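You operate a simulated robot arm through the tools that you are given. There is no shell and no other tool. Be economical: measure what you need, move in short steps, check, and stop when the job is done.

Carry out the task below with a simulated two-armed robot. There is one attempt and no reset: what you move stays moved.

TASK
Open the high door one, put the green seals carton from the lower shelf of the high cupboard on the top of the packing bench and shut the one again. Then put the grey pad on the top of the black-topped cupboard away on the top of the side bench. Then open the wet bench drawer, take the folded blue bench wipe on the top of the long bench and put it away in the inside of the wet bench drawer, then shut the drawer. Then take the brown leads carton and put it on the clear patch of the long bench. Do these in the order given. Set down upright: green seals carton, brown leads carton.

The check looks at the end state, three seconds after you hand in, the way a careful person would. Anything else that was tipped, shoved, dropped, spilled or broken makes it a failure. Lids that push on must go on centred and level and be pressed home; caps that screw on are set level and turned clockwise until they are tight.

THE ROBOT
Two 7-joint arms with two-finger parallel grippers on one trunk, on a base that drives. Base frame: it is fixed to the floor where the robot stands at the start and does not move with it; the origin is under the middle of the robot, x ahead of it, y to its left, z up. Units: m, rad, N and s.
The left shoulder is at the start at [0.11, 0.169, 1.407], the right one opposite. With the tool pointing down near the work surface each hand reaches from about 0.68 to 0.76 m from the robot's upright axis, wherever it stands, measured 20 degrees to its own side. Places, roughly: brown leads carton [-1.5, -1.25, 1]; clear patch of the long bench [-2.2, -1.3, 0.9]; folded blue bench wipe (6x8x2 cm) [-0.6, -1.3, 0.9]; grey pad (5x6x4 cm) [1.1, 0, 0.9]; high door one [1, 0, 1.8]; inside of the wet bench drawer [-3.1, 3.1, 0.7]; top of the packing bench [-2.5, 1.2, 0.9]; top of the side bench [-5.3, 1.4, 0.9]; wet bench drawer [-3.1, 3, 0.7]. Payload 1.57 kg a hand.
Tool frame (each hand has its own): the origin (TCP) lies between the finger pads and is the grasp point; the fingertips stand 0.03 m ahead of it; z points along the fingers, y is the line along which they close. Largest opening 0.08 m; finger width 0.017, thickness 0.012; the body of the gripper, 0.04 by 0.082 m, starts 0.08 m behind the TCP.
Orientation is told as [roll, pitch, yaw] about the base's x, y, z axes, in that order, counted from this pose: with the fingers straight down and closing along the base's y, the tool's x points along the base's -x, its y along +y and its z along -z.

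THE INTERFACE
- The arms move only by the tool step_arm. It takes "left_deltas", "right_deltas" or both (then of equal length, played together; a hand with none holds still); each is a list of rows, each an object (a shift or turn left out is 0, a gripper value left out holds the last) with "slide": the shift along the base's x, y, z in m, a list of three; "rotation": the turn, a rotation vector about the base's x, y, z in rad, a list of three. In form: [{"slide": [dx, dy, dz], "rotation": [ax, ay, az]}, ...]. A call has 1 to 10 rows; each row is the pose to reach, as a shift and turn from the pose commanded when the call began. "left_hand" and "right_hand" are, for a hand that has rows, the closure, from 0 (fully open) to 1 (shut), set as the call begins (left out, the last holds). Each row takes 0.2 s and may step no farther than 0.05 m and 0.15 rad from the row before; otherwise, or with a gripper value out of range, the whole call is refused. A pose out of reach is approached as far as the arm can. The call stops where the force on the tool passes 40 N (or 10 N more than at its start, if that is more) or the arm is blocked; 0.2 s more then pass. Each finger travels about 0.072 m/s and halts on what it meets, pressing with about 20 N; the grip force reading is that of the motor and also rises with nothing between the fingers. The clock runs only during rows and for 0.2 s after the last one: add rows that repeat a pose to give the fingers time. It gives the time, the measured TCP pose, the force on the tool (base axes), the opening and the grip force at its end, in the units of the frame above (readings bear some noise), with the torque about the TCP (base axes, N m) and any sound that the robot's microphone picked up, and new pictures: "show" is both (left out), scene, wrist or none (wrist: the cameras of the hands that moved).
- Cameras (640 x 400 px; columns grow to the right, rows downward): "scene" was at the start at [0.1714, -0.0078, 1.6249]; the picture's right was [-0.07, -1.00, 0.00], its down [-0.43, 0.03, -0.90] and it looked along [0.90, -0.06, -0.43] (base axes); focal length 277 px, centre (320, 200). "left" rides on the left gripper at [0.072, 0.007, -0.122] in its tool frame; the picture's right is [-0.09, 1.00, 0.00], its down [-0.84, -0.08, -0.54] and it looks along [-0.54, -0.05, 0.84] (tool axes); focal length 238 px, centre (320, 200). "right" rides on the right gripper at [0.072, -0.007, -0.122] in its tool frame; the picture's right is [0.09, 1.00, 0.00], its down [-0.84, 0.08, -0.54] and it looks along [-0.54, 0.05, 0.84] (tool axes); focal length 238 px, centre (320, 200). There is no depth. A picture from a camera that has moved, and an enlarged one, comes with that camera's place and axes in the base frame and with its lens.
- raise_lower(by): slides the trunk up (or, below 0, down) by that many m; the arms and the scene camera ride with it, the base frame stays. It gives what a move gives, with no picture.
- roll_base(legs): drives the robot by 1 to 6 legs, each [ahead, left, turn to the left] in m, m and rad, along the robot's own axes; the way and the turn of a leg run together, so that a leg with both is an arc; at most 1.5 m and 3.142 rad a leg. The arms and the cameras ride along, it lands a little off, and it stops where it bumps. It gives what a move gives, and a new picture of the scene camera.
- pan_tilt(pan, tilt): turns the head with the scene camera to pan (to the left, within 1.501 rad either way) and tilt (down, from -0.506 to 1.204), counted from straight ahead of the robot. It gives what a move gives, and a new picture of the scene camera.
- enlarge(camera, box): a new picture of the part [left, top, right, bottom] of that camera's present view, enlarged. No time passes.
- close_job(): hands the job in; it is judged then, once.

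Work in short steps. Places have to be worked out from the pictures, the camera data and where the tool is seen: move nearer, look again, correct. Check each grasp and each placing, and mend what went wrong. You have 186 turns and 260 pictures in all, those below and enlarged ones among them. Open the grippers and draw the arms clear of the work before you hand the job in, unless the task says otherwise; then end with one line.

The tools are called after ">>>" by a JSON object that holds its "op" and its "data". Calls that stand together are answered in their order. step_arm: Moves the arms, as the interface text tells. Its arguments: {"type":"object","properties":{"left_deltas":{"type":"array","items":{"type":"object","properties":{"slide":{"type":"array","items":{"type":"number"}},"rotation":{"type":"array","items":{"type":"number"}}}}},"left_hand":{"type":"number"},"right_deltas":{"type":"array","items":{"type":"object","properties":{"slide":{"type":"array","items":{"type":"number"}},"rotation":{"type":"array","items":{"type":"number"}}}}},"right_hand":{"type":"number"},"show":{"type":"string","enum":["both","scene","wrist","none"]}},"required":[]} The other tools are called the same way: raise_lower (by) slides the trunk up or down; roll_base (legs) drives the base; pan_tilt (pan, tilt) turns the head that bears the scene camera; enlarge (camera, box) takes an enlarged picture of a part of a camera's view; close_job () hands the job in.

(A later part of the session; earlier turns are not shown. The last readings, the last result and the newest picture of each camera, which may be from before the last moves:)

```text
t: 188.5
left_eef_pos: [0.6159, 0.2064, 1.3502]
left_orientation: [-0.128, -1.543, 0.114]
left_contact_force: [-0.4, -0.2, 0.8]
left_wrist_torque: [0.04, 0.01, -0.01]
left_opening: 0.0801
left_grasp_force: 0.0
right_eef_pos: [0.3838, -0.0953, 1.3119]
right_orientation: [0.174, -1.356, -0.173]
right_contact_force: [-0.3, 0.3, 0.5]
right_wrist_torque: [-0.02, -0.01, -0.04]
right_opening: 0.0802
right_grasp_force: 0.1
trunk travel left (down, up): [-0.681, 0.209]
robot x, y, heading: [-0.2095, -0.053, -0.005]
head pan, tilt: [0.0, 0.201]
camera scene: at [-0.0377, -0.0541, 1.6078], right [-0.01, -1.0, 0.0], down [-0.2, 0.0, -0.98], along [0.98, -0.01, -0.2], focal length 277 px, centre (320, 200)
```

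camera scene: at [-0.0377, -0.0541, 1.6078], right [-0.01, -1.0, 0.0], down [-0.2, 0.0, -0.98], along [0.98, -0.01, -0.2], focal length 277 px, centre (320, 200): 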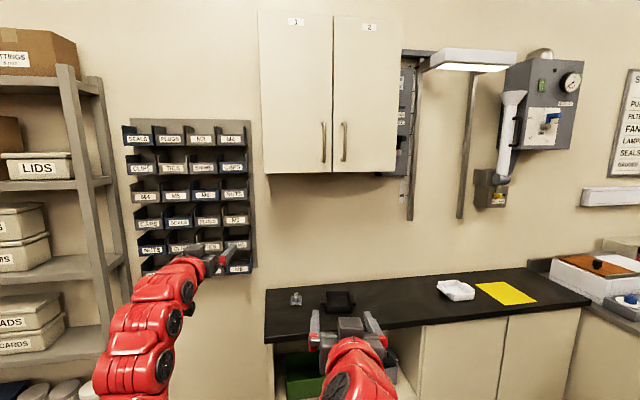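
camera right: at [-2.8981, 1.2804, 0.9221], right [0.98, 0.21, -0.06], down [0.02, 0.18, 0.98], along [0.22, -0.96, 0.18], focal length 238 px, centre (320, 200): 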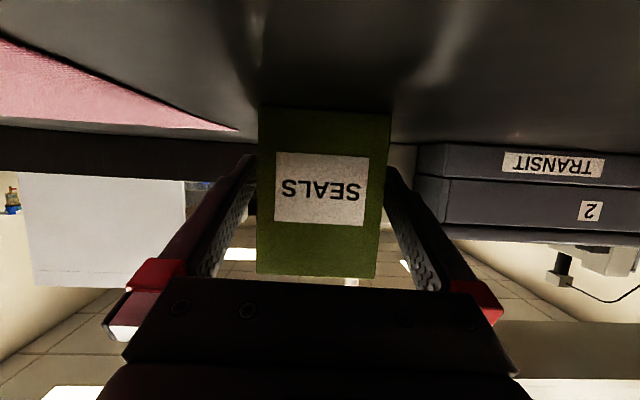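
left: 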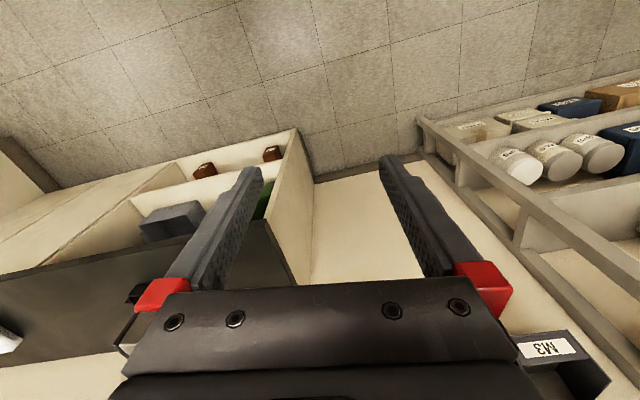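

Door flush. Now both hands go back to tool-down poses.

>>> {"op": "step_arm", "data": {"left_deltas": [{"slide": [0, 0.005, -0.02], "rotation": [0, 0.15, 0]}, {"slide": [0, 0.01, -0.04], "rotation": [0, 0.3, 0]}, {"slide": [0, 0.015, -0.06], "rotation": [0, 0.45, 0]}, {"slide": [0, 0.02, -0.08], "rotation": [0, 0.6, 0]}, {"slide": [0, 0.025, -0.11], "rotation": [0, 0.75, 0]}, {"slide": [0, 0.03, -0.14], "rotation": [0, 0.9, 0]}, {"slide": [-0.01, 0.03, -0.17], "rotation": [0, 1.05, 0]}, {"slide": [-0.02, 0.03, -0.2], "rotation": [0, 1.2, 0]}, {"slide": [-0.03, 0.03, -0.23], "rotation": [0, 1.35, 0]}, {"slide": [-0.04, 0.03, -0.25], "rotation": [0, 1.5, 0]}], "right_deltas": [{"slide": [0.005, -0.025, -0.025], "rotation": [0, 0.135, 0]}, {"slide": [0.01, -0.05, -0.05], "rotation": [0, 0.27, 0]}, {"slide": [0.015, -0.075, -0.075], "rotation": [0, 0.405, 0]}, {"slide": [0.02, -0.1, -0.1], "rotation": [0, 0.54, 0]}, {"slide": [0.025, -0.125, -0.125], "rotation": [0, 0.675, 0]}, {"slide": [0.03, -0.15, -0.15], "rotation": [0, 0.81, 0]}, {"slide": [0.04, -0.175, -0.175], "rotation": [0, 0.945, 0]}, {"slide": [0.05, -0.2, -0.2], "rotation": [0, 1.08, 0]}, {"slide": [0.06, -0.225, -0.225], "rotation": [0, 1.215, 0]}, {"slide": [0.06, -0.25, -0.25], "rotation": [0, 1.35, 0]}], "show": "scene"}}

```text
t: 190.7
left_eef_pos: [0.5321, 0.1652, 1.1044]
left_orientation: [-0.077, -0.124, -0.005]
left_contact_force: [-0.1, -0.6, -0.6]
left_wrist_torque: [0.04, -0.02, 0.03]
left_opening: 0.0799
left_grasp_force: 0.0
left hand out of reach, approached as far as the arm can: row 7, 8, 9, 10
right_eef_pos: [0.38, -0.2876, 0.9618]
right_orientation: [-0.028, -0.259, -0.038]
right_contact_force: [-1.2, 0.2, -0.4]
right_wrist_torque: [0.0, -0.01, -0.01]
right_opening: 0.0799
right_grasp_force: 0.1
right hand out of reach, approached as far as the arm can: row 5, 6, 7, 8, 9, 10
trunk travel left (down, up): [-0.681, 0.209]
robot x, y, heading: [-0.2089, -0.0511, -0.006]
head pan, tilt: [0.0, 0.201]
camera scene: at [-0.0374, -0.052, 1.6078], right [-0.01, -1.0, 0.0], down [-0.2, 0.0, -0.98], along [0.98, -0.01, -0.2], focal length 277 px, centre (320, 200)
```

scene: 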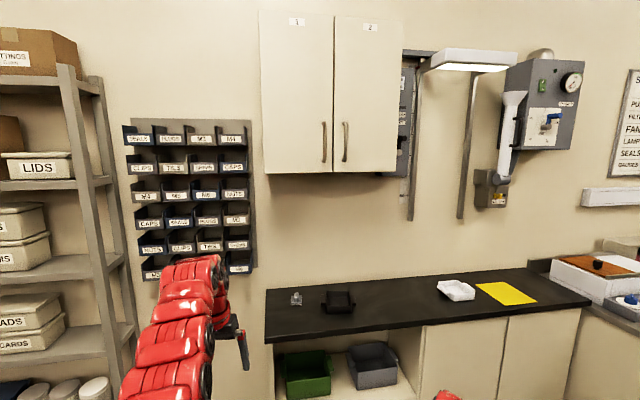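

Pad ≈(1.105, 0.045). I put both hands within their comfortable radius and a bit higher before driving up.

>>> {"op": "step_arm", "data": {"left_deltas": [{"slide": [0.03, 0.01, 0.02]}, {"slide": [0.05, 0.02, 0.04]}, {"slide": [0.05, 0.02, 0.05]}], "right_deltas": [{"slide": [0.03, 0, 0.03]}, {"slide": [0.06, 0, 0.06]}, {"slide": [0.08, 0, 0.1]}], "show": "none"}}

>>> {"op": "roll_base", "data": {"legs": [[0.45, -0.15, 0.08]]}}

>>> {"op": "pan_tilt", "data": {"pan": 0.0, "tilt": 0.8}}

```text
t: 191.5
left_eef_pos: [0.5335, 0.1593, 1.1299]
left_orientation: [-0.07, -0.127, -0.002]
left_contact_force: [0.3, -0.1, 0.5]
left_wrist_torque: [0.05, 0.05, -0.05]
left_opening: 0.0799
left_grasp_force: 0.0
left hand out of reach, approached as far as the arm can: row 1, 2, 3
right_eef_pos: [0.4774, -0.3151, 1.0447]
right_orientation: [-0.018, -0.253, -0.044]
right_contact_force: [0.3, -1.0, 3.9]
right_wrist_torque: [0.13, 0.15, 0.05]
right_opening: 0.0802
right_grasp_force: 0.0
right hand out of reach, approached as far as the arm can: row 1, 2, 3
trunk travel left (down, up): [-0.681, 0.209]
robot x, y, heading: [-0.2126, -0.0555, -0.009]
head pan, tilt: [0.0, 0.201]
```

```text
t: 194.3
left_eef_pos: [0.9645, 0.0737, 1.1293]
left_orientation: [-0.076, -0.128, 0.067]
left_contact_force: [1.0, -0.4, 0.0]
left_wrist_torque: [-0.03, 0.03, 0.0]
left_opening: 0.0802
left_grasp_force: 0.0
right_eef_pos: [0.9418, -0.4048, 1.0492]
right_orientation: [-0.027, -0.259, 0.033]
right_contact_force: [-0.9, 0.7, -0.2]
right_wrist_torque: [-0.02, -0.04, 0.02]
right_opening: 0.0799
right_grasp_force: 0.1
trunk travel left (down, up): [-0.681, 0.209]
robot x, y, heading: [0.2351, -0.1932, 0.061]
head pan, tilt: [0.0, 0.201]
camera scene: at [0.4087, -0.1829, 1.6079], right [0.06, -1.0, 0.0], down [-0.2, -0.01, -0.98], along [0.98, 0.06, -0.2], focal length 277 px, centre (320, 200)
```

scene: 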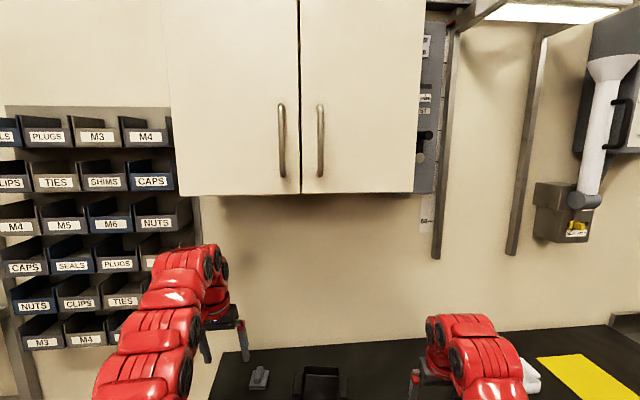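

```text
t: 195.3
left_eef_pos: [0.9623, 0.0738, 1.1283]
left_orientation: [-0.077, -0.128, 0.069]
left_contact_force: [0.9, -0.7, 0.1]
left_wrist_torque: [-0.02, -0.02, 0.0]
left_opening: 0.0797
left_grasp_force: 0.1
right_eef_pos: [0.9416, -0.4032, 1.0498]
right_orientation: [-0.028, -0.261, 0.032]
right_contact_force: [0.5, -0.7, 0.1]
right_wrist_torque: [-0.02, 0.02, 0.02]
right_opening: 0.0801
right_grasp_force: 0.2
trunk travel left (down, up): [-0.681, 0.209]
robot x, y, heading: [0.2335, -0.1921, 0.061]
head pan, tilt: [0.0, 0.799]
camera scene: at [0.3963, -0.1836, 1.5543], right [0.06, -1.0, 0.0], down [-0.72, -0.04, -0.7], along [0.7, 0.04, -0.72], focal length 277 px, centre (320, 200)
```

scene: 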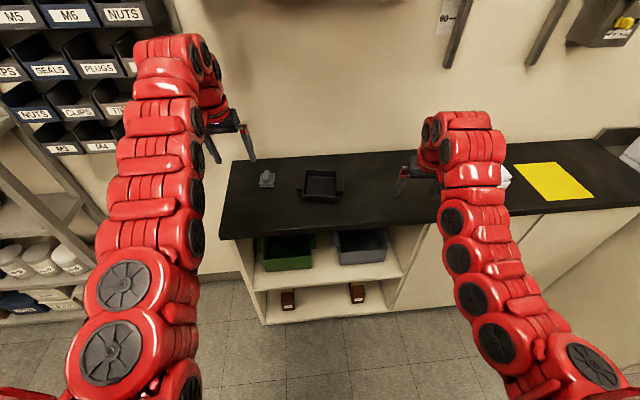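

Pad at ≈(1.097, 0.038). I drive 0.15 m nearer.

>>> {"op": "roll_base", "data": {"legs": [[0.15, -0.02, 0]]}}

>>> {"op": "step_arm", "data": {"left_deltas": [{"slide": [0, 0, 0], "rotation": [0.04, 0.06, 0]}, {"slide": [0.0, 0, 0], "rotation": [0.076, 0.128, 0]}, {"slide": [0.0, 0, 0], "rotation": [0.076, 0.128, 0]}]}}

```text
t: 196.7
left_eef_pos: [1.1149, 0.066, 1.1291]
left_orientation: [-0.075, -0.13, 0.071]
left_contact_force: [-0.6, 0.4, 0.1]
left_wrist_torque: [0.03, -0.03, 0.0]
left_opening: 0.0801
left_grasp_force: 0.1
right_eef_pos: [1.0947, -0.4119, 1.051]
right_orientation: [-0.027, -0.263, 0.035]
right_contact_force: [-0.4, 0.3, -0.9]
right_wrist_torque: [0.01, 0.0, -0.01]
right_opening: 0.0799
right_grasp_force: 0.1
trunk travel left (down, up): [-0.681, 0.209]
robot x, y, heading: [0.3885, -0.2028, 0.061]
head pan, tilt: [0.0, 0.799]
camera scene: at [0.5482, -0.1938, 1.5543], right [0.06, -1.0, 0.0], down [-0.72, -0.05, -0.7], along [0.7, 0.04, -0.72], focal length 277 px, centre (320, 200)
```

scene: 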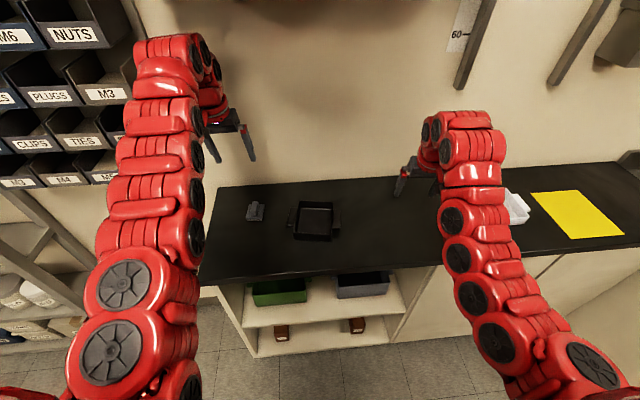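

```text
t: 197.5
left_eef_pos: [1.084, 0.0599, 1.1243]
left_orientation: [0.01, -0.004, 0.066]
left_contact_force: [-0.6, 0.1, 1.2]
left_wrist_torque: [-0.02, 0.02, 0.0]
left_opening: 0.08
left_grasp_force: 0.1
left hand out of reach, approached as far as the arm can: row 1, 2, 3
right_eef_pos: [1.0956, -0.412, 1.0496]
right_orientation: [-0.027, -0.261, 0.038]
right_contact_force: [0.2, -0.1, 0.2]
right_wrist_torque: [-0.04, 0.02, -0.02]
right_opening: 0.08
right_grasp_force: 0.1
trunk travel left (down, up): [-0.681, 0.209]
robot x, y, heading: [0.3882, -0.2048, 0.062]
head pan, tilt: [0.0, 0.799]
camera scene: at [0.5493, -0.1924, 1.5541], right [0.06, -1.0, 0.0], down [-0.72, -0.05, -0.7], along [0.7, 0.04, -0.72], focal length 277 px, centre (320, 200)
camera left: at [1.0121, 0.0616, 1.2453], right [0.03, 1.0, 0.01], down [0.84, -0.03, 0.54], along [0.54, -0.01, -0.84], focal length 238 px, centre (320, 200)
```

scene: 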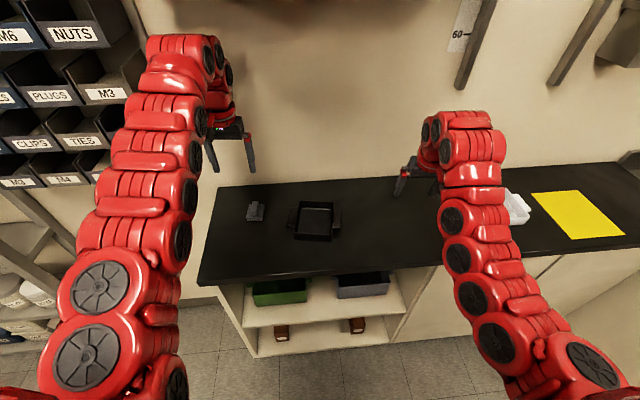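
left: 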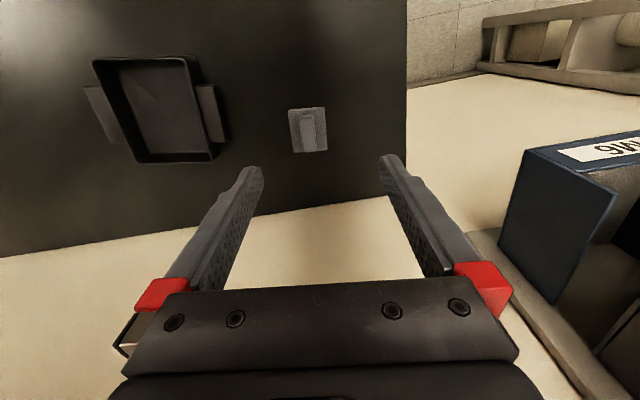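

Pad seen at ≈(1.10, 0.045). I enlarge to see its shape.

>>> {"op": "enlarge", "data": {"camera": "left", "box": [240, 80, 380, 180]}}

>>> {"op": "enlarge", "data": {"camera": "scene", "box": [220, 180, 300, 240]}}

```text
4.00 times, centred on (310, 130) of left
camera zoom: at [1.0121, 0.0616, 1.2453], right [0.03, 1.0, 0.01], down [0.84, -0.03, 0.54], along [0.54, -0.01, -0.84], focal length 953 px, centre (360, 480)
```

zoom: 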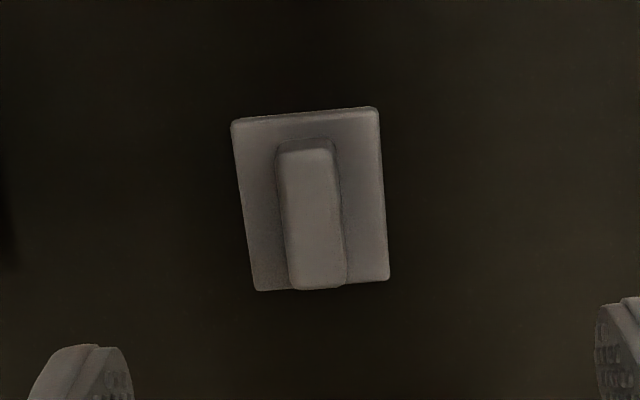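

```text
6.67 times, centred on (260, 210) of scene
camera zoom: at [0.5493, -0.1924, 1.5541], right [0.06, -1.0, 0.0], down [-0.72, -0.05, -0.7], along [0.7, 0.04, -0.72], focal length 1848 px, centre (720, 133)
```

zoom: 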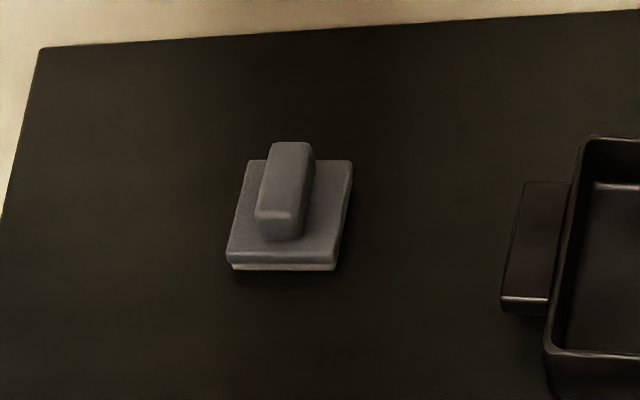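

It has a 2 cm ridge handle along its length; I'll grip that at ≈(1.107, 0.045). Descend halfway first.

>>> {"op": "step_arm", "data": {"left_deltas": [{"slide": [0.0, 0.0, -0.04], "rotation": [0, 0, 0.03]}, {"slide": [0.0, 0.0, -0.08], "rotation": [0, 0, 0.05]}, {"slide": [0.0, 0.0, -0.11], "rotation": [0, 0, 0.05]}], "left_hand": 0.3, "show": "wrist"}}

```text
t: 198.3
left_eef_pos: [1.0863, 0.0599, 1.0145]
left_orientation: [0.011, -0.005, 0.116]
left_contact_force: [1.1, -1.0, 0.3]
left_wrist_torque: [0.0, 0.04, 0.01]
left_opening: 0.0558
left_grasp_force: 0.1
right_eef_pos: [1.0967, -0.4125, 1.0495]
right_orientation: [-0.029, -0.26, 0.037]
right_contact_force: [-0.2, 0.5, 0.5]
right_wrist_torque: [-0.01, 0.0, 0.02]
right_opening: 0.08
right_grasp_force: 0.1
trunk travel left (down, up): [-0.681, 0.209]
robot x, y, heading: [0.392, -0.2041, 0.065]
head pan, tilt: [0.0, 0.799]
camera left: at [1.0135, 0.0579, 1.1361], right [-0.02, 1.0, 0.01], down [0.84, 0.01, 0.55], along [0.55, 0.02, -0.84], focal length 238 px, centre (320, 200)
```

left: 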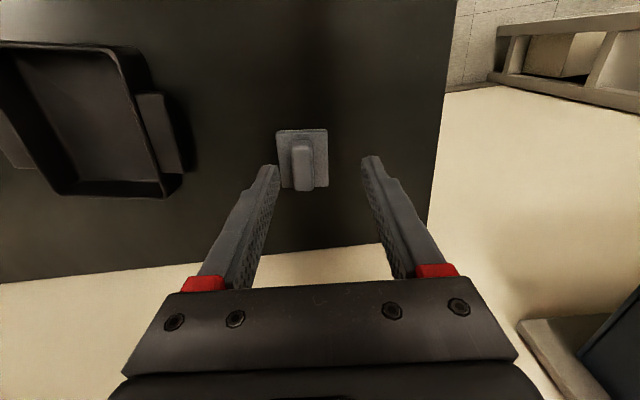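

Aligned. Ridge at ≈(1.105, 0.045). I shift over it and descend.

>>> {"op": "step_arm", "data": {"left_deltas": [{"slide": [0.018, -0.0145, -0.015]}, {"slide": [0.018, -0.0145, -0.045]}, {"slide": [0.018, -0.0145, -0.062]}], "show": "wrist"}}

```text
t: 199.1
left_eef_pos: [1.1042, 0.0437, 0.9518]
left_orientation: [0.013, -0.008, 0.117]
left_contact_force: [0.5, 0.0, -0.9]
left_wrist_torque: [0.03, 0.02, -0.03]
left_opening: 0.0562
left_grasp_force: 0.0
right_eef_pos: [1.0955, -0.4128, 1.05]
right_orientation: [-0.026, -0.261, 0.035]
right_contact_force: [-0.1, 0.3, -0.1]
right_wrist_torque: [0.01, 0.0, 0.01]
right_opening: 0.0801
right_grasp_force: 0.0
trunk travel left (down, up): [-0.681, 0.209]
robot x, y, heading: [0.3865, -0.2041, 0.067]
head pan, tilt: [0.0, 0.799]
camera left: at [1.0307, 0.0412, 1.0748], right [-0.02, 1.0, 0.01], down [0.84, 0.01, 0.55], along [0.55, 0.02, -0.84], focal length 238 px, centre (320, 200)
```

left: 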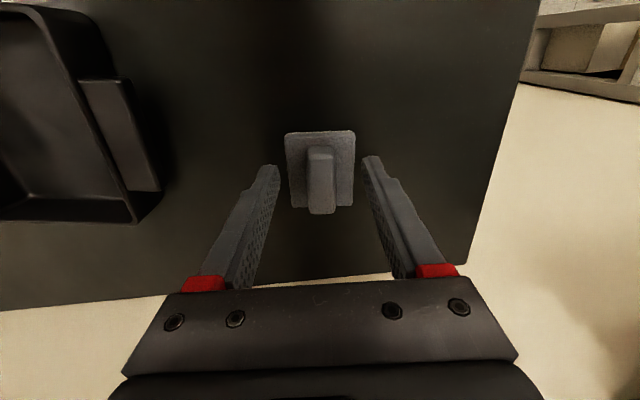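

Positioned over the ridge. Close.

>>> {"op": "step_arm", "data": {"left_deltas": [{"slide": [0, 0, -0.004]}, {"slide": [0, 0, -0.004]}, {"slide": [0, 0, -0.004]}, {"slide": [0, 0, -0.004]}], "left_hand": 1.0, "show": "none"}}

>>> {"op": "step_arm", "data": {"left_deltas": [{"slide": [0, 0, 0.04]}, {"slide": [0, 0, 0.08]}, {"slide": [0, 0, 0.12]}], "show": "wrist"}}

```text
t: 200.1
left_eef_pos: [1.1035, 0.0431, 0.9493]
left_orientation: [0.011, -0.006, 0.115]
left_contact_force: [1.3, 0.0, 2.3]
left_wrist_torque: [-0.09, -0.15, 0.06]
left_opening: 0.0192
left_grasp_force: 19.9
right_eef_pos: [1.0953, -0.4128, 1.0511]
right_orientation: [-0.027, -0.262, 0.037]
right_contact_force: [-0.1, 0.1, 0.4]
right_wrist_torque: [-0.01, 0.02, 0.02]
right_opening: 0.08
right_grasp_force: 0.0
trunk travel left (down, up): [-0.681, 0.209]
robot x, y, heading: [0.3872, -0.201, 0.062]
head pan, tilt: [0.0, 0.799]
```

```text
t: 200.9
left_eef_pos: [1.0981, 0.0391, 1.0686]
left_orientation: [0.01, -0.008, 0.116]
left_contact_force: [-0.2, -0.2, -1.2]
left_wrist_torque: [0.01, -0.01, 0.02]
left_opening: 0.0191
left_grasp_force: 20.2
right_eef_pos: [1.0942, -0.4112, 1.0504]
right_orientation: [-0.026, -0.262, 0.037]
right_contact_force: [0.6, 1.2, -0.4]
right_wrist_torque: [0.01, 0.03, -0.01]
right_opening: 0.08
right_grasp_force: 0.2
trunk travel left (down, up): [-0.681, 0.209]
robot x, y, heading: [0.3886, -0.2029, 0.062]
head pan, tilt: [0.0, 0.799]
camera left: at [1.026, 0.0378, 1.19], right [-0.02, 1.0, 0.01], down [0.84, 0.01, 0.55], along [0.55, 0.02, -0.84], focal length 238 px, centre (320, 200)
```

left: 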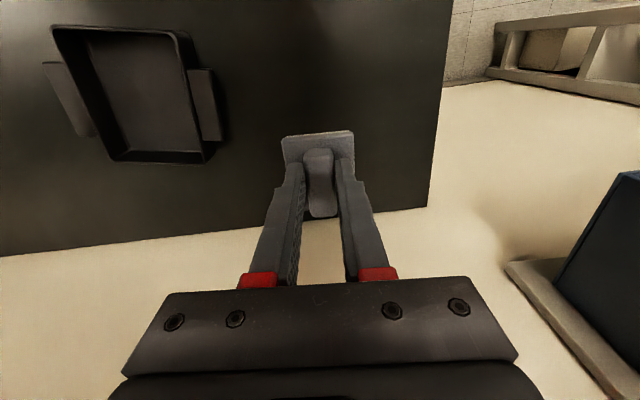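

Pad held. I raise the trunk for clearance, back off, turn left and look down the main aisle.

>>> {"op": "raise_lower", "data": {"by": 0.15}}

>>> {"op": "roll_base", "data": {"legs": [[-0.55, 0.15, 0], [0, 0, 3.1], [0, 0, 0.13]]}}

>>> {"op": "pan_tilt", "data": {"pan": 0.0, "tilt": 0.35}}

```text
t: 202.7
left_eef_pos: [1.0789, 0.0356, 1.1758]
left_orientation: [0.002, 0.062, 0.112]
left_contact_force: [-0.2, 0.1, -0.7]
left_wrist_torque: [0.01, -0.01, -0.03]
left_opening: 0.0188
left_grasp_force: 19.5
right_eef_pos: [1.0888, -0.4119, 1.1987]
right_orientation: [-0.029, -0.267, 0.036]
right_contact_force: [-0.3, -0.3, 0.2]
right_wrist_torque: [-0.03, 0.04, -0.03]
right_opening: 0.0799
right_grasp_force: 0.1
trunk travel left (down, up): [-0.831, 0.059]
robot x, y, heading: [0.3835, -0.2058, 0.064]
head pan, tilt: [0.0, 0.799]
```

```text
t: 204.2
left_eef_pos: [0.9696, -0.0469, 1.1214]
left_orientation: [-0.142, 0.026, 0.006]
left_contact_force: [4.4, -0.7, -0.4]
left_wrist_torque: [0.07, 0.35, -0.03]
left_opening: 0.0192
left_grasp_force: 19.1
right_eef_pos: [0.9275, -0.5007, 1.1676]
right_orientation: [0.019, -0.215, -0.224]
right_contact_force: [1.7, 0.8, -1.6]
right_wrist_torque: [-0.05, 0.2, -0.05]
right_opening: 0.0801
right_grasp_force: 0.1
trunk travel left (down, up): [-0.831, 0.059]
robot x, y, heading: [0.251, -0.1568, -0.003]
head pan, tilt: [0.0, 0.799]
stopped in leg 1: the robot was blocked; the commanded pose is now the measured one
camera scene: at [0.4467, -0.1673, 1.7004], right [0.0, -1.0, -0.01], down [-0.73, 0.01, -0.68], along [0.68, 0.0, -0.73], focal length 277 px, centre (320, 200)
```

scene: 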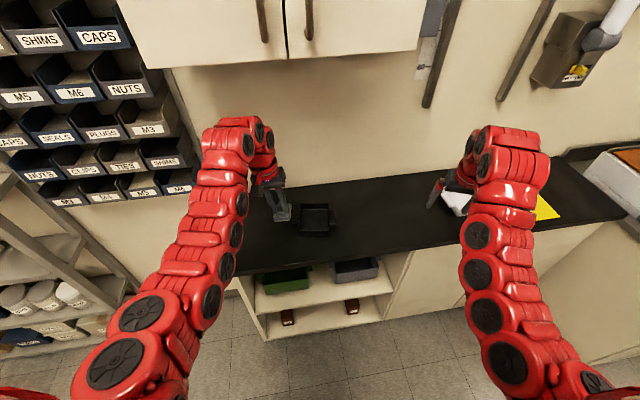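

```text
t: 205.1
left_eef_pos: [0.9452, -0.0369, 1.1393]
left_orientation: [-0.149, -0.002, 0.005]
left_contact_force: [0.6, 0.7, -1.0]
left_wrist_torque: [0.0, -0.04, 0.0]
left_opening: 0.019
left_grasp_force: 19.7
right_eef_pos: [0.8987, -0.4936, 1.1858]
right_orientation: [0.017, -0.234, -0.23]
right_contact_force: [-0.5, -0.3, -0.2]
right_wrist_torque: [0.01, -0.04, 0.03]
right_opening: 0.08
right_grasp_force: 0.0
trunk travel left (down, up): [-0.831, 0.059]
robot x, y, heading: [0.2551, -0.1552, -0.001]
head pan, tilt: [0.0, 0.351]
camera scene: at [0.4221, -0.1547, 1.7442], right [0.0, -1.0, 0.0], down [-0.34, 0.0, -0.94], along [0.94, 0.0, -0.34], focal length 277 px, centre (320, 200)
```

scene: 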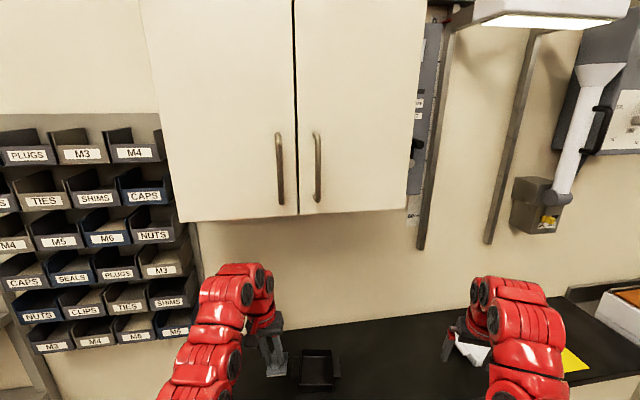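

The raised left arm likely pressed under the cupboard. I lower the trunk again, check, then back off.

>>> {"op": "raise_lower", "data": {"by": -0.12}}

>>> {"op": "roll_base", "data": {"legs": [[-0.2, 0, 0]]}}

```text
t: 206.6
left_eef_pos: [0.9467, -0.0384, 1.0177]
left_orientation: [-0.151, -0.001, 0.008]
left_contact_force: [-0.1, -0.5, -0.5]
left_wrist_torque: [-0.03, 0.02, 0.01]
left_opening: 0.0188
left_grasp_force: 20.2
right_eef_pos: [0.9033, -0.4947, 1.0632]
right_orientation: [0.016, -0.231, -0.231]
right_contact_force: [-0.1, 0.2, -0.4]
right_wrist_torque: [-0.01, -0.01, 0.03]
right_opening: 0.0798
right_grasp_force: 0.0
trunk travel left (down, up): [-0.711, 0.179]
robot x, y, heading: [0.2519, -0.1537, 0.001]
head pan, tilt: [0.0, 0.351]
```

```text
t: 208.2
left_eef_pos: [0.7454, -0.0398, 1.0192]
left_orientation: [-0.152, -0.001, 0.002]
left_contact_force: [0.1, -0.3, -1.0]
left_wrist_torque: [0.04, -0.01, -0.01]
left_opening: 0.0192
left_grasp_force: 20.0
right_eef_pos: [0.6966, -0.4977, 1.064]
right_orientation: [0.019, -0.23, -0.234]
right_contact_force: [0.6, -0.1, 0.9]
right_wrist_torque: [0.02, 0.0, 0.02]
right_opening: 0.0801
right_grasp_force: 0.1
trunk travel left (down, up): [-0.711, 0.179]
robot x, y, heading: [0.0502, -0.1545, -0.007]
head pan, tilt: [0.0, 0.351]
camera scene: at [0.2231, -0.1567, 1.6238], right [0.0, -1.0, 0.0], down [-0.34, 0.0, -0.94], along [0.94, 0.0, -0.34], focal length 277 px, centre (320, 200)
```

scene: 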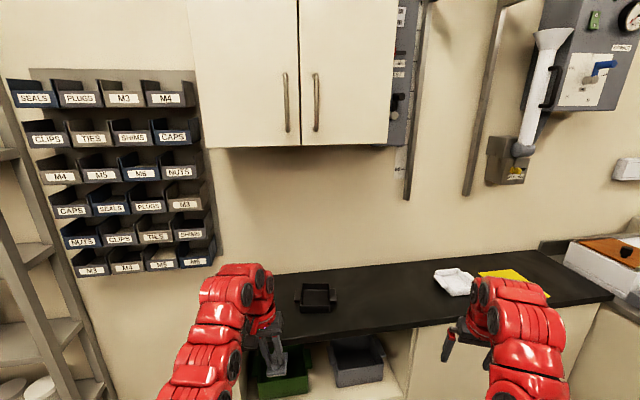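

Free, and bench items undisturbed. Now raise slightly, back further, and turn left to face the main aisle.

>>> {"op": "raise_lower", "data": {"by": 0.12}}

>>> {"op": "roll_base", "data": {"legs": [[-0.22, 0.12, 0], [0, 0, 3.1], [0, 0, 0.2]]}}

```text
t: 209.7
left_eef_pos: [0.7464, -0.0405, 1.1379]
left_orientation: [-0.152, -0.005, 0.002]
left_contact_force: [0.1, 0.9, -0.9]
left_wrist_torque: [-0.01, 0.04, 0.03]
left_opening: 0.0189
left_grasp_force: 20.4
right_eef_pos: [0.6981, -0.4976, 1.1839]
right_orientation: [0.019, -0.231, -0.237]
right_contact_force: [-0.6, -0.3, 0.2]
right_wrist_torque: [-0.01, -0.04, -0.02]
right_opening: 0.0801
right_grasp_force: 0.0
trunk travel left (down, up): [-0.831, 0.059]
robot x, y, heading: [0.0543, -0.1536, -0.007]
head pan, tilt: [0.0, 0.351]
```

```text
t: 219.6
left_eef_pos: [-0.8352, -0.2768, 1.1381]
left_orientation: [-0.152, -0.007, -2.953]
left_contact_force: [-0.3, 0.8, 0.2]
left_wrist_torque: [-0.03, 0.04, 0.02]
left_opening: 0.0192
left_grasp_force: 20.3
right_eef_pos: [-0.8714, 0.1821, 1.1828]
right_orientation: [0.017, -0.231, 3.088]
right_contact_force: [0.2, 0.3, 0.6]
right_wrist_torque: [0.05, 0.0, -0.02]
right_opening: 0.0801
right_grasp_force: 0.0
trunk travel left (down, up): [-0.831, 0.059]
robot x, y, heading: [-0.1715, -0.0367, -2.958]
head pan, tilt: [0.0, 0.351]
camera scene: at [-0.3438, -0.0691, 1.7438], right [-0.18, 0.98, 0.0], down [0.34, 0.06, -0.94], along [-0.92, -0.17, -0.34], focal length 277 px, centre (320, 200)
```

scene: 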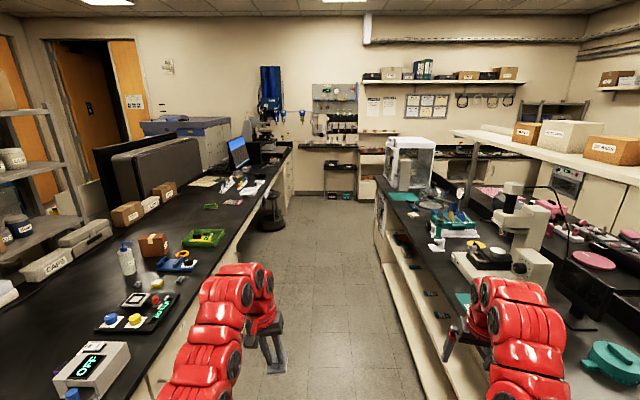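

Aisle is clear. I drive along it to just past the island's far end.

>>> {"op": "roll_base", "data": {"legs": [[0, 0, -0.03], [1.3, 0, 0], [1.3, 0, 0], [1.1, 0, 0]]}}

>>> {"op": "pan_tilt", "data": {"pan": -0.7, "tilt": 0.4}}

```text
t: 238.0
left_eef_pos: [-4.5481, -0.69, 1.1388]
left_orientation: [-0.152, -0.009, -3.02]
left_contact_force: [0.1, 0.1, -1.0]
left_wrist_torque: [-0.02, -0.04, -0.03]
left_opening: 0.019
left_grasp_force: 19.9
right_eef_pos: [-4.5525, -0.2306, 1.1842]
right_orientation: [0.017, -0.232, 3.02]
right_contact_force: [-0.7, -1.0, 0.8]
right_wrist_torque: [0.01, -0.01, -0.01]
right_opening: 0.08
right_grasp_force: 0.0
trunk travel left (down, up): [-0.831, 0.059]
robot x, y, heading: [-3.8679, -0.4941, -3.033]
head pan, tilt: [0.0, 0.351]
camera scene: at [-4.0422, -0.5184, 1.7439], right [-0.11, 0.99, 0.0], down [0.34, 0.04, -0.94], along [-0.93, -0.11, -0.34], focal length 277 px, centre (320, 200)
```

scene: 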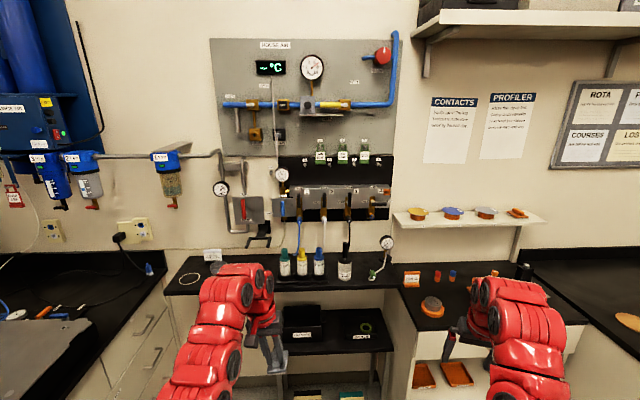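

```text
t: 239.0
left_eef_pos: [-4.5484, -0.6915, 1.1399]
left_orientation: [-0.154, -0.013, -3.022]
left_contact_force: [-0.3, 0.5, 0.1]
left_wrist_torque: [0.01, -0.02, 0.01]
left_opening: 0.019
left_grasp_force: 20.7
right_eef_pos: [-4.5527, -0.2313, 1.1825]
right_orientation: [0.016, -0.233, 3.018]
right_contact_force: [0.2, -0.6, 0.6]
right_wrist_torque: [0.0, -0.02, 0.03]
right_opening: 0.0797
right_grasp_force: 0.1
trunk travel left (down, up): [-0.831, 0.059]
robot x, y, heading: [-3.8692, -0.4992, -3.032]
head pan, tilt: [-0.7, 0.4]
camera scene: at [-4.027, -0.4568, 1.7393], right [0.55, 0.83, 0.0], down [0.32, -0.22, -0.92], along [-0.77, 0.51, -0.39], focal length 277 px, centre (320, 200)
```

scene: 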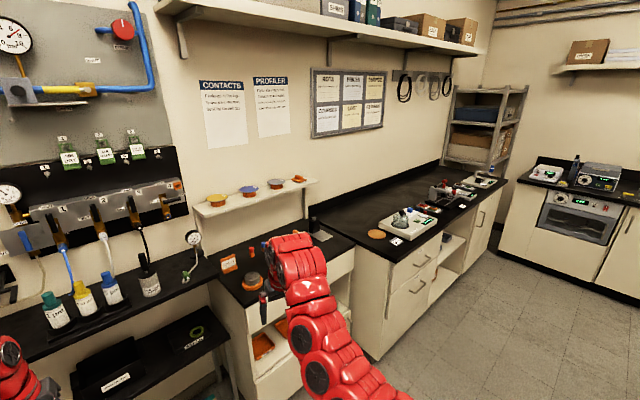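

The side bench is the black-topped bench along the far wall (front a≈-4.75, b from 1.13). I strafe right to stand in front of it.

>>> {"op": "roll_base", "data": {"legs": [[0, -0.9, 0.045], [0, -0.9, 0]]}}

>>> {"op": "pan_tilt", "data": {"pan": 0.0, "tilt": 0.6}}

```text
t: 248.3
left_eef_pos: [-4.7879, 1.1146, 1.1387]
left_orientation: [-0.155, -0.014, -3.001]
left_contact_force: [-0.7, -0.6, -0.6]
left_wrist_torque: [0.01, 0.0, 0.01]
left_opening: 0.019
left_grasp_force: 20.2
right_eef_pos: [-4.8011, 1.5751, 1.1834]
right_orientation: [0.014, -0.232, 3.042]
right_contact_force: [0.2, 0.1, -0.5]
right_wrist_torque: [-0.01, 0.02, 0.02]
right_opening: 0.0801
right_grasp_force: 0.0
trunk travel left (down, up): [-0.831, 0.059]
robot x, y, heading: [-4.1148, 1.3237, -3.007]
head pan, tilt: [-0.7, 0.4]
camera scene: at [-4.2707, 1.361, 1.7393], right [0.54, 0.84, 0.0], down [0.33, -0.21, -0.92], along [-0.78, 0.49, -0.39], focal length 277 px, centre (320, 200)
```

scene: 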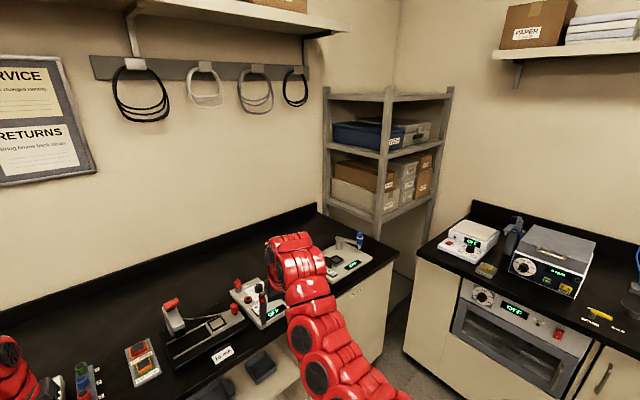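

```text
t: 249.3
left_eef_pos: [-4.7878, 1.1149, 1.1395]
left_orientation: [-0.154, -0.013, -2.997]
left_contact_force: [-0.9, 0.8, -1.1]
left_wrist_torque: [-0.03, -0.02, -0.01]
left_opening: 0.019
left_grasp_force: 19.9
right_eef_pos: [-4.8007, 1.5775, 1.184]
right_orientation: [0.016, -0.235, 3.04]
right_contact_force: [0.4, 0.1, -0.6]
right_wrist_torque: [0.01, 0.01, -0.04]
right_opening: 0.0803
right_grasp_force: 0.1
trunk travel left (down, up): [-0.831, 0.059]
robot x, y, heading: [-4.112, 1.323, -3.01]
head pan, tilt: [0.0, 0.6]
camera scene: at [-4.2801, 1.2999, 1.7211], right [-0.13, 0.99, 0.0], down [0.56, 0.07, -0.83], along [-0.82, -0.11, -0.56], focal length 277 px, centre (320, 200)
```

scene: 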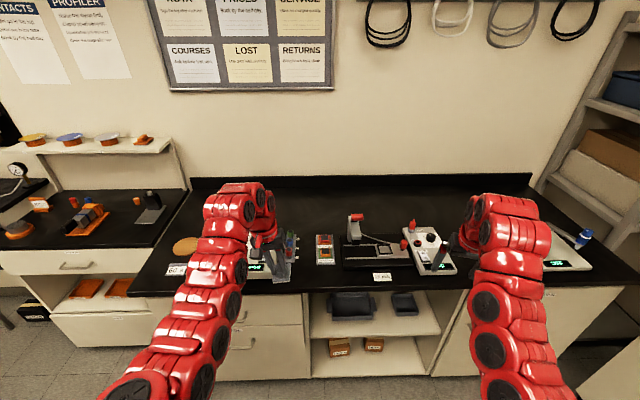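

Clear area is the strip behind the instruments, or maybe at the right end. I move right and a bit nearer to check.

>>> {"op": "roll_base", "data": {"legs": [[0.3, -0.25, 0.025]]}}

>>> {"op": "pan_tilt", "data": {"pan": 0.0, "tilt": 0.9}}

```text
t: 251.8
left_eef_pos: [-5.1159, 1.2919, 1.1385]
left_orientation: [-0.156, -0.015, -2.967]
left_contact_force: [0.5, -0.3, 1.1]
left_wrist_torque: [0.01, 0.04, 0.01]
left_opening: 0.0
left_grasp_force: 20.0
right_eef_pos: [-5.1433, 1.7513, 1.1846]
right_orientation: [0.015, -0.234, 3.073]
right_contact_force: [-0.7, -0.8, -0.2]
right_wrist_torque: [0.05, 0.0, -0.03]
right_opening: 0.0801
right_grasp_force: 0.0
trunk travel left (down, up): [-0.831, 0.059]
robot x, y, heading: [-4.4462, 1.5251, -2.975]
head pan, tilt: [0.0, 0.6]
camera scene: at [-4.613, 1.4911, 1.7212], right [-0.17, 0.99, 0.0], down [0.56, 0.09, -0.83], along [-0.81, -0.14, -0.56], focal length 277 px, centre (320, 200)
```

scene: 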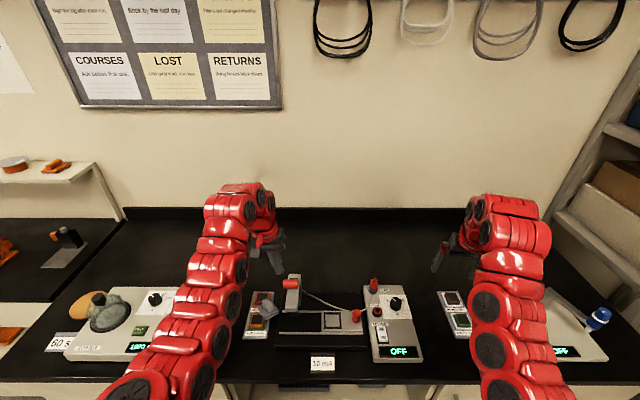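

```text
t: 252.6
left_eef_pos: [-5.1169, 1.2944, 1.1383]
left_orientation: [-0.153, -0.017, -2.967]
left_contact_force: [-0.9, 0.7, -0.1]
left_wrist_torque: [0.01, 0.0, 0.02]
left_opening: 0.0003
left_grasp_force: 19.9
right_eef_pos: [-5.1462, 1.7536, 1.1838]
right_orientation: [0.016, -0.233, 3.073]
right_contact_force: [-0.5, -0.8, -0.1]
right_wrist_torque: [-0.04, 0.03, 0.0]
right_opening: 0.0801
right_grasp_force: 0.1
trunk travel left (down, up): [-0.831, 0.059]
robot x, y, heading: [-4.4467, 1.5224, -2.974]
head pan, tilt: [0.0, 0.901]
camera scene: at [-4.6031, 1.4968, 1.6963], right [-0.17, 0.99, 0.0], down [0.77, 0.13, -0.62], along [-0.61, -0.1, -0.78], focal length 277 px, centre (320, 200)
```

scene: 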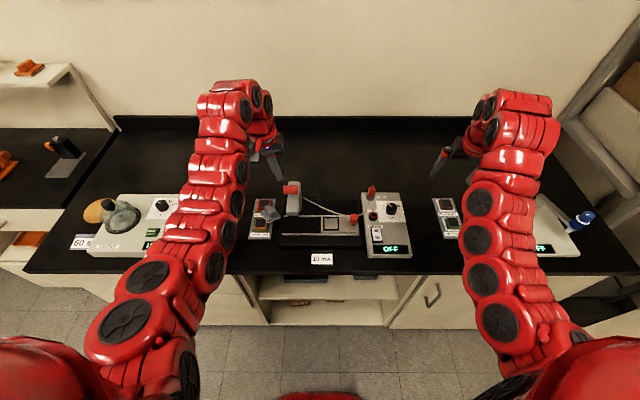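

The left gripper reads 0.0 – the pad was lost during that move, probably knocked by an instrument. I enlarge to find it.

>>> {"op": "enlarge", "data": {"camera": "scene", "box": [220, 140, 420, 270]}}

>>> {"op": "enlarge", "data": {"camera": "left", "box": [0, 0, 640, 400]}}

```text
3.08 times, centred on (320, 205) of scene
camera zoom: at [-4.6031, 1.4968, 1.6963], right [-0.17, 0.99, 0.0], down [0.77, 0.13, -0.62], along [-0.61, -0.1, -0.78], focal length 853 px, centre (320, 185)
```

zoom: 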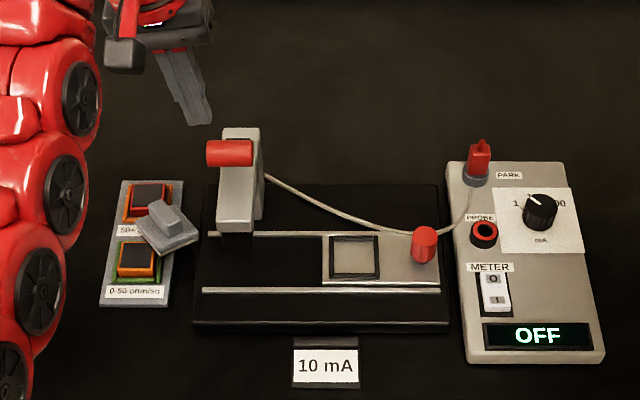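

```text
1.00 times, centred on (320, 200) of left (not enlarged: the box is as wide or as high as the picture)
camera zoom: at [-5.0403, 1.2832, 1.2579], right [0.08, -0.99, -0.15], down [-0.81, -0.15, 0.56], along [-0.58, 0.08, -0.81], focal length 238 px, centre (320, 200)
```

zoom: 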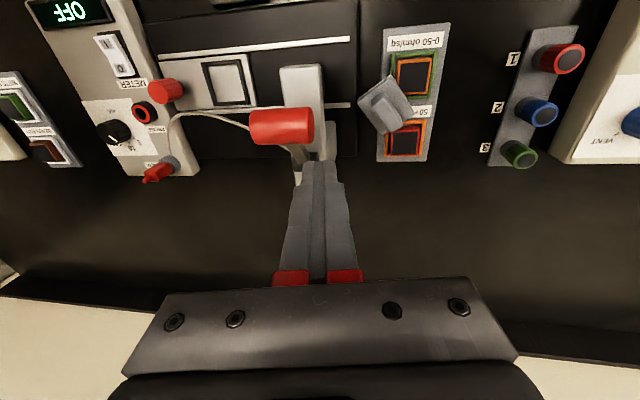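

The pad fell, upright, onto the small reference plate at ≈(-5.11, 1.24); nothing else appears displaced. I raise the left hand clear of the probe tower and look at the pad closely.

>>> {"op": "step_arm", "data": {"left_deltas": [{"slide": [0.0, 0, 0.03]}, {"slide": [0, 0.0, 0.06]}], "show": "none"}}

>>> {"op": "enlarge", "data": {"camera": "left", "box": [300, 40, 500, 180]}}

```text
t: 253.2
left_eef_pos: [-5.119, 1.2963, 1.202]
left_orientation: [-0.153, -0.01, -2.971]
left_contact_force: [0.0, -0.7, -0.6]
left_wrist_torque: [-0.01, 0.0, 0.0]
left_opening: 0.0002
left_grasp_force: 19.8
right_eef_pos: [-5.1453, 1.755, 1.1837]
right_orientation: [0.017, -0.233, 3.072]
right_contact_force: [0.0, 0.5, -0.1]
right_wrist_torque: [-0.03, 0.01, 0.0]
right_opening: 0.08
right_grasp_force: 0.1
trunk travel left (down, up): [-0.831, 0.059]
robot x, y, heading: [-4.448, 1.5244, -2.98]
head pan, tilt: [0.0, 0.901]
```

```text
2.86 times, centred on (400, 110) of left
camera zoom: at [-5.0419, 1.2855, 1.3208], right [0.08, -0.99, -0.15], down [-0.82, -0.15, 0.56], along [-0.57, 0.08, -0.82], focal length 681 px, centre (91, 457)
```

zoom: 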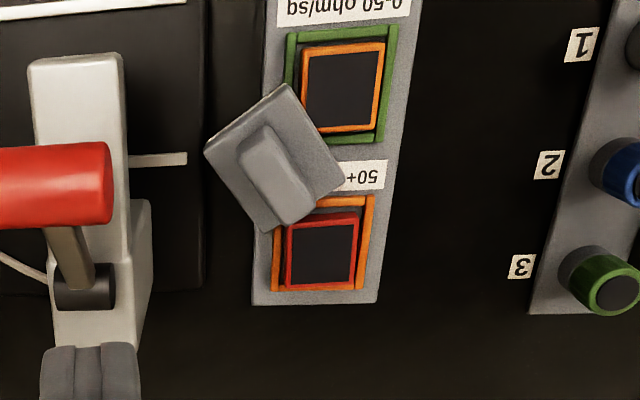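

Ridge is yawed +0.4 relative to the hand, centre ≈(-5.114, 1.243). I level and turn the hand and move over it.

>>> {"op": "step_arm", "data": {"left_deltas": [{"slide": [0.0, -0.015, 0], "rotation": [-0.047, -0.018, 0.133]}, {"slide": [0.003, -0.035, 0], "rotation": [-0.095, -0.035, 0.265]}, {"slide": [0.005, -0.053, -0.02], "rotation": [-0.143, -0.053, 0.4]}, {"slide": [0.005, -0.053, -0.05], "rotation": [-0.143, -0.053, 0.4]}, {"slide": [0.005, -0.053, -0.09], "rotation": [-0.143, -0.053, 0.4]}], "left_hand": 0.42, "show": "wrist"}}

```text
t: 254.4
left_eef_pos: [-5.115, 1.2411, 1.1085]
left_orientation: [-0.003, -0.014, -2.568]
left_contact_force: [1.0, 0.4, 0.2]
left_wrist_torque: [-0.03, -0.02, 0.02]
left_opening: 0.0463
left_grasp_force: 0.0
right_eef_pos: [-5.1463, 1.7537, 1.1839]
right_orientation: [0.017, -0.232, 3.073]
right_contact_force: [0.0, 0.2, -0.3]
right_wrist_torque: [0.0, 0.0, 0.0]
right_opening: 0.08
right_grasp_force: 0.0
trunk travel left (down, up): [-0.831, 0.059]
robot x, y, heading: [-4.4474, 1.5244, -2.981]
head pan, tilt: [0.0, 0.901]
camera left: at [-5.0484, 1.2754, 1.2307], right [0.46, -0.89, 0.0], down [-0.74, -0.38, 0.55], along [-0.49, -0.26, -0.83], focal length 238 px, centre (320, 200)
```

left: 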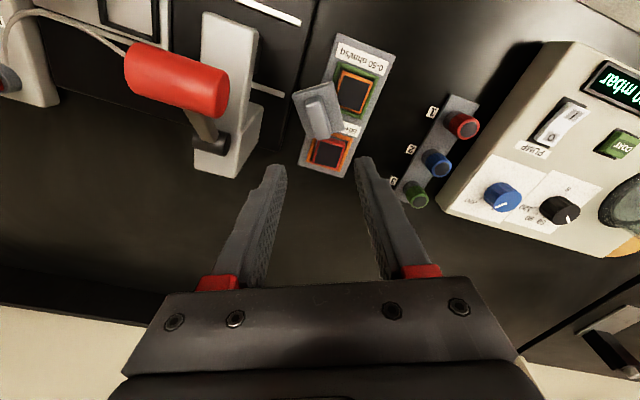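

I enlarge to measure the remaining yaw error.

>>> {"op": "enlarge", "data": {"camera": "left", "box": [260, 60, 380, 160]}}

```text
4.00 times, centred on (320, 110) of left
camera zoom: at [-5.0484, 1.2754, 1.2307], right [0.46, -0.89, 0.0], down [-0.74, -0.38, 0.55], along [-0.49, -0.26, -0.83], focal length 953 px, centre (320, 560)
```

zoom: 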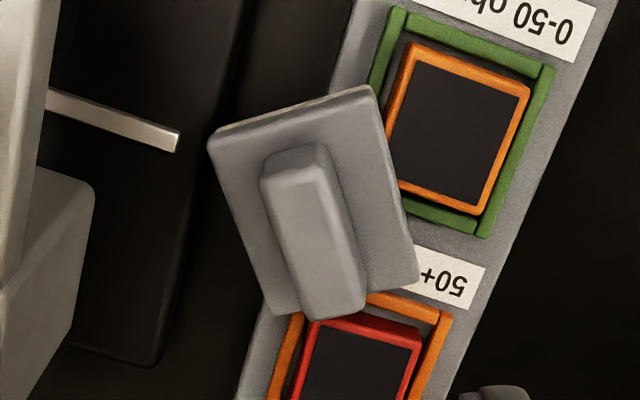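

Residual yaw +0.19, ridge centre ≈(-5.115,1.240). I rotate and descend.

>>> {"op": "step_arm", "data": {"left_deltas": [{"slide": [0, -0.001, -0.04], "rotation": [0, 0, 0.1]}, {"slide": [0, -0.001, -0.08], "rotation": [0, 0, 0.19]}, {"slide": [0, -0.001, -0.12], "rotation": [0, 0, 0.19]}, {"slide": [0, -0.001, -0.145], "rotation": [0, 0, 0.19]}], "show": "wrist"}}

```text
t: 255.4
left_eef_pos: [-5.1135, 1.2407, 0.9677]
left_orientation: [-0.007, -0.028, -2.376]
left_contact_force: [-6.3, -2.1, 17.0]
left_wrist_torque: [0.0, 0.11, 0.05]
left_opening: 0.0469
left_grasp_force: 0.1
right_eef_pos: [-5.143, 1.7547, 1.1873]
right_orientation: [0.017, -0.236, 3.071]
right_contact_force: [0.5, 0.6, 0.0]
right_wrist_torque: [-0.01, -0.01, 0.03]
right_opening: 0.0802
right_grasp_force: 0.0
trunk travel left (down, up): [-0.831, 0.059]
robot x, y, heading: [-4.4497, 1.5254, -2.976]
head pan, tilt: [0.0, 0.901]
camera left: at [-5.0538, 1.2892, 1.0884], right [0.62, -0.78, 0.0], down [-0.64, -0.52, 0.56], along [-0.44, -0.35, -0.83], focal length 238 px, centre (320, 200)
```

left: 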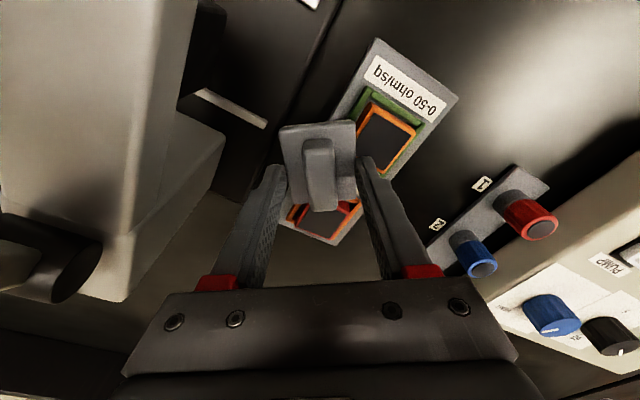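

Fingertips rest lightly on the pad's base plate; I lift 2 mm and close on the ridge firmly, then raise.

>>> {"op": "step_arm", "data": {"left_deltas": [{"slide": [0, 0, 0.003]}, {"slide": [0, 0, 0.003]}, {"slide": [0, 0, 0.003]}, {"slide": [0, 0, 0.003]}], "left_hand": 1.0, "show": "none"}}

>>> {"op": "step_arm", "data": {"left_deltas": [{"slide": [0, 0, 0.03]}, {"slide": [0, 0, 0.07]}, {"slide": [0, 0, 0.11]}, {"slide": [0, 0, 0.15]}, {"slide": [0, 0, 0.19]}], "show": "wrist"}}

```text
t: 256.4
left_eef_pos: [-5.1117, 1.2424, 0.9678]
left_orientation: [-0.004, -0.019, -2.38]
left_contact_force: [-7.0, -0.9, 27.2]
left_wrist_torque: [0.2, 0.05, 0.17]
left_opening: 0.019
left_grasp_force: 20.1
right_eef_pos: [-5.1428, 1.7547, 1.1846]
right_orientation: [0.017, -0.236, 3.072]
right_contact_force: [-0.1, -0.1, 0.1]
right_wrist_torque: [0.01, -0.02, -0.01]
right_opening: 0.0801
right_grasp_force: 0.0
trunk travel left (down, up): [-0.831, 0.059]
robot x, y, heading: [-4.4483, 1.5218, -2.975]
head pan, tilt: [0.0, 0.901]
```

```text
t: 257.6
left_eef_pos: [-5.1106, 1.2421, 1.1604]
left_orientation: [0.001, -0.017, -2.381]
left_contact_force: [-0.4, 0.3, -1.1]
left_wrist_torque: [0.0, -0.02, -0.04]
left_opening: 0.0191
left_grasp_force: 20.1
right_eef_pos: [-5.1441, 1.7549, 1.1836]
right_orientation: [0.017, -0.234, 3.072]
right_contact_force: [0.5, 0.7, -0.8]
right_wrist_torque: [0.0, 0.0, 0.0]
right_opening: 0.0798
right_grasp_force: 0.1
trunk travel left (down, up): [-0.831, 0.059]
robot x, y, heading: [-4.4468, 1.5268, -2.976]
head pan, tilt: [0.0, 0.901]
camera left: at [-5.0519, 1.2888, 1.2813], right [0.62, -0.78, 0.0], down [-0.65, -0.52, 0.56], along [-0.44, -0.35, -0.83], focal length 238 px, centre (320, 200)
```

left: 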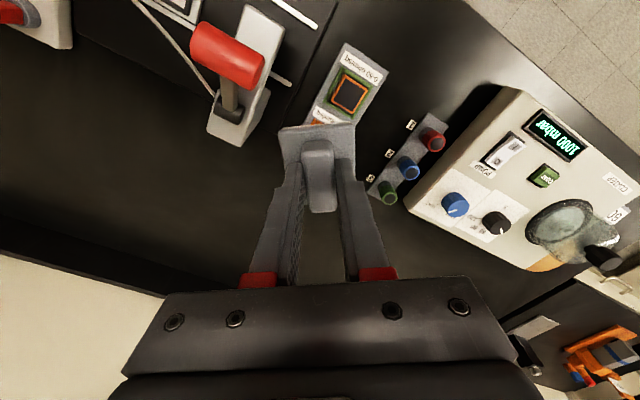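

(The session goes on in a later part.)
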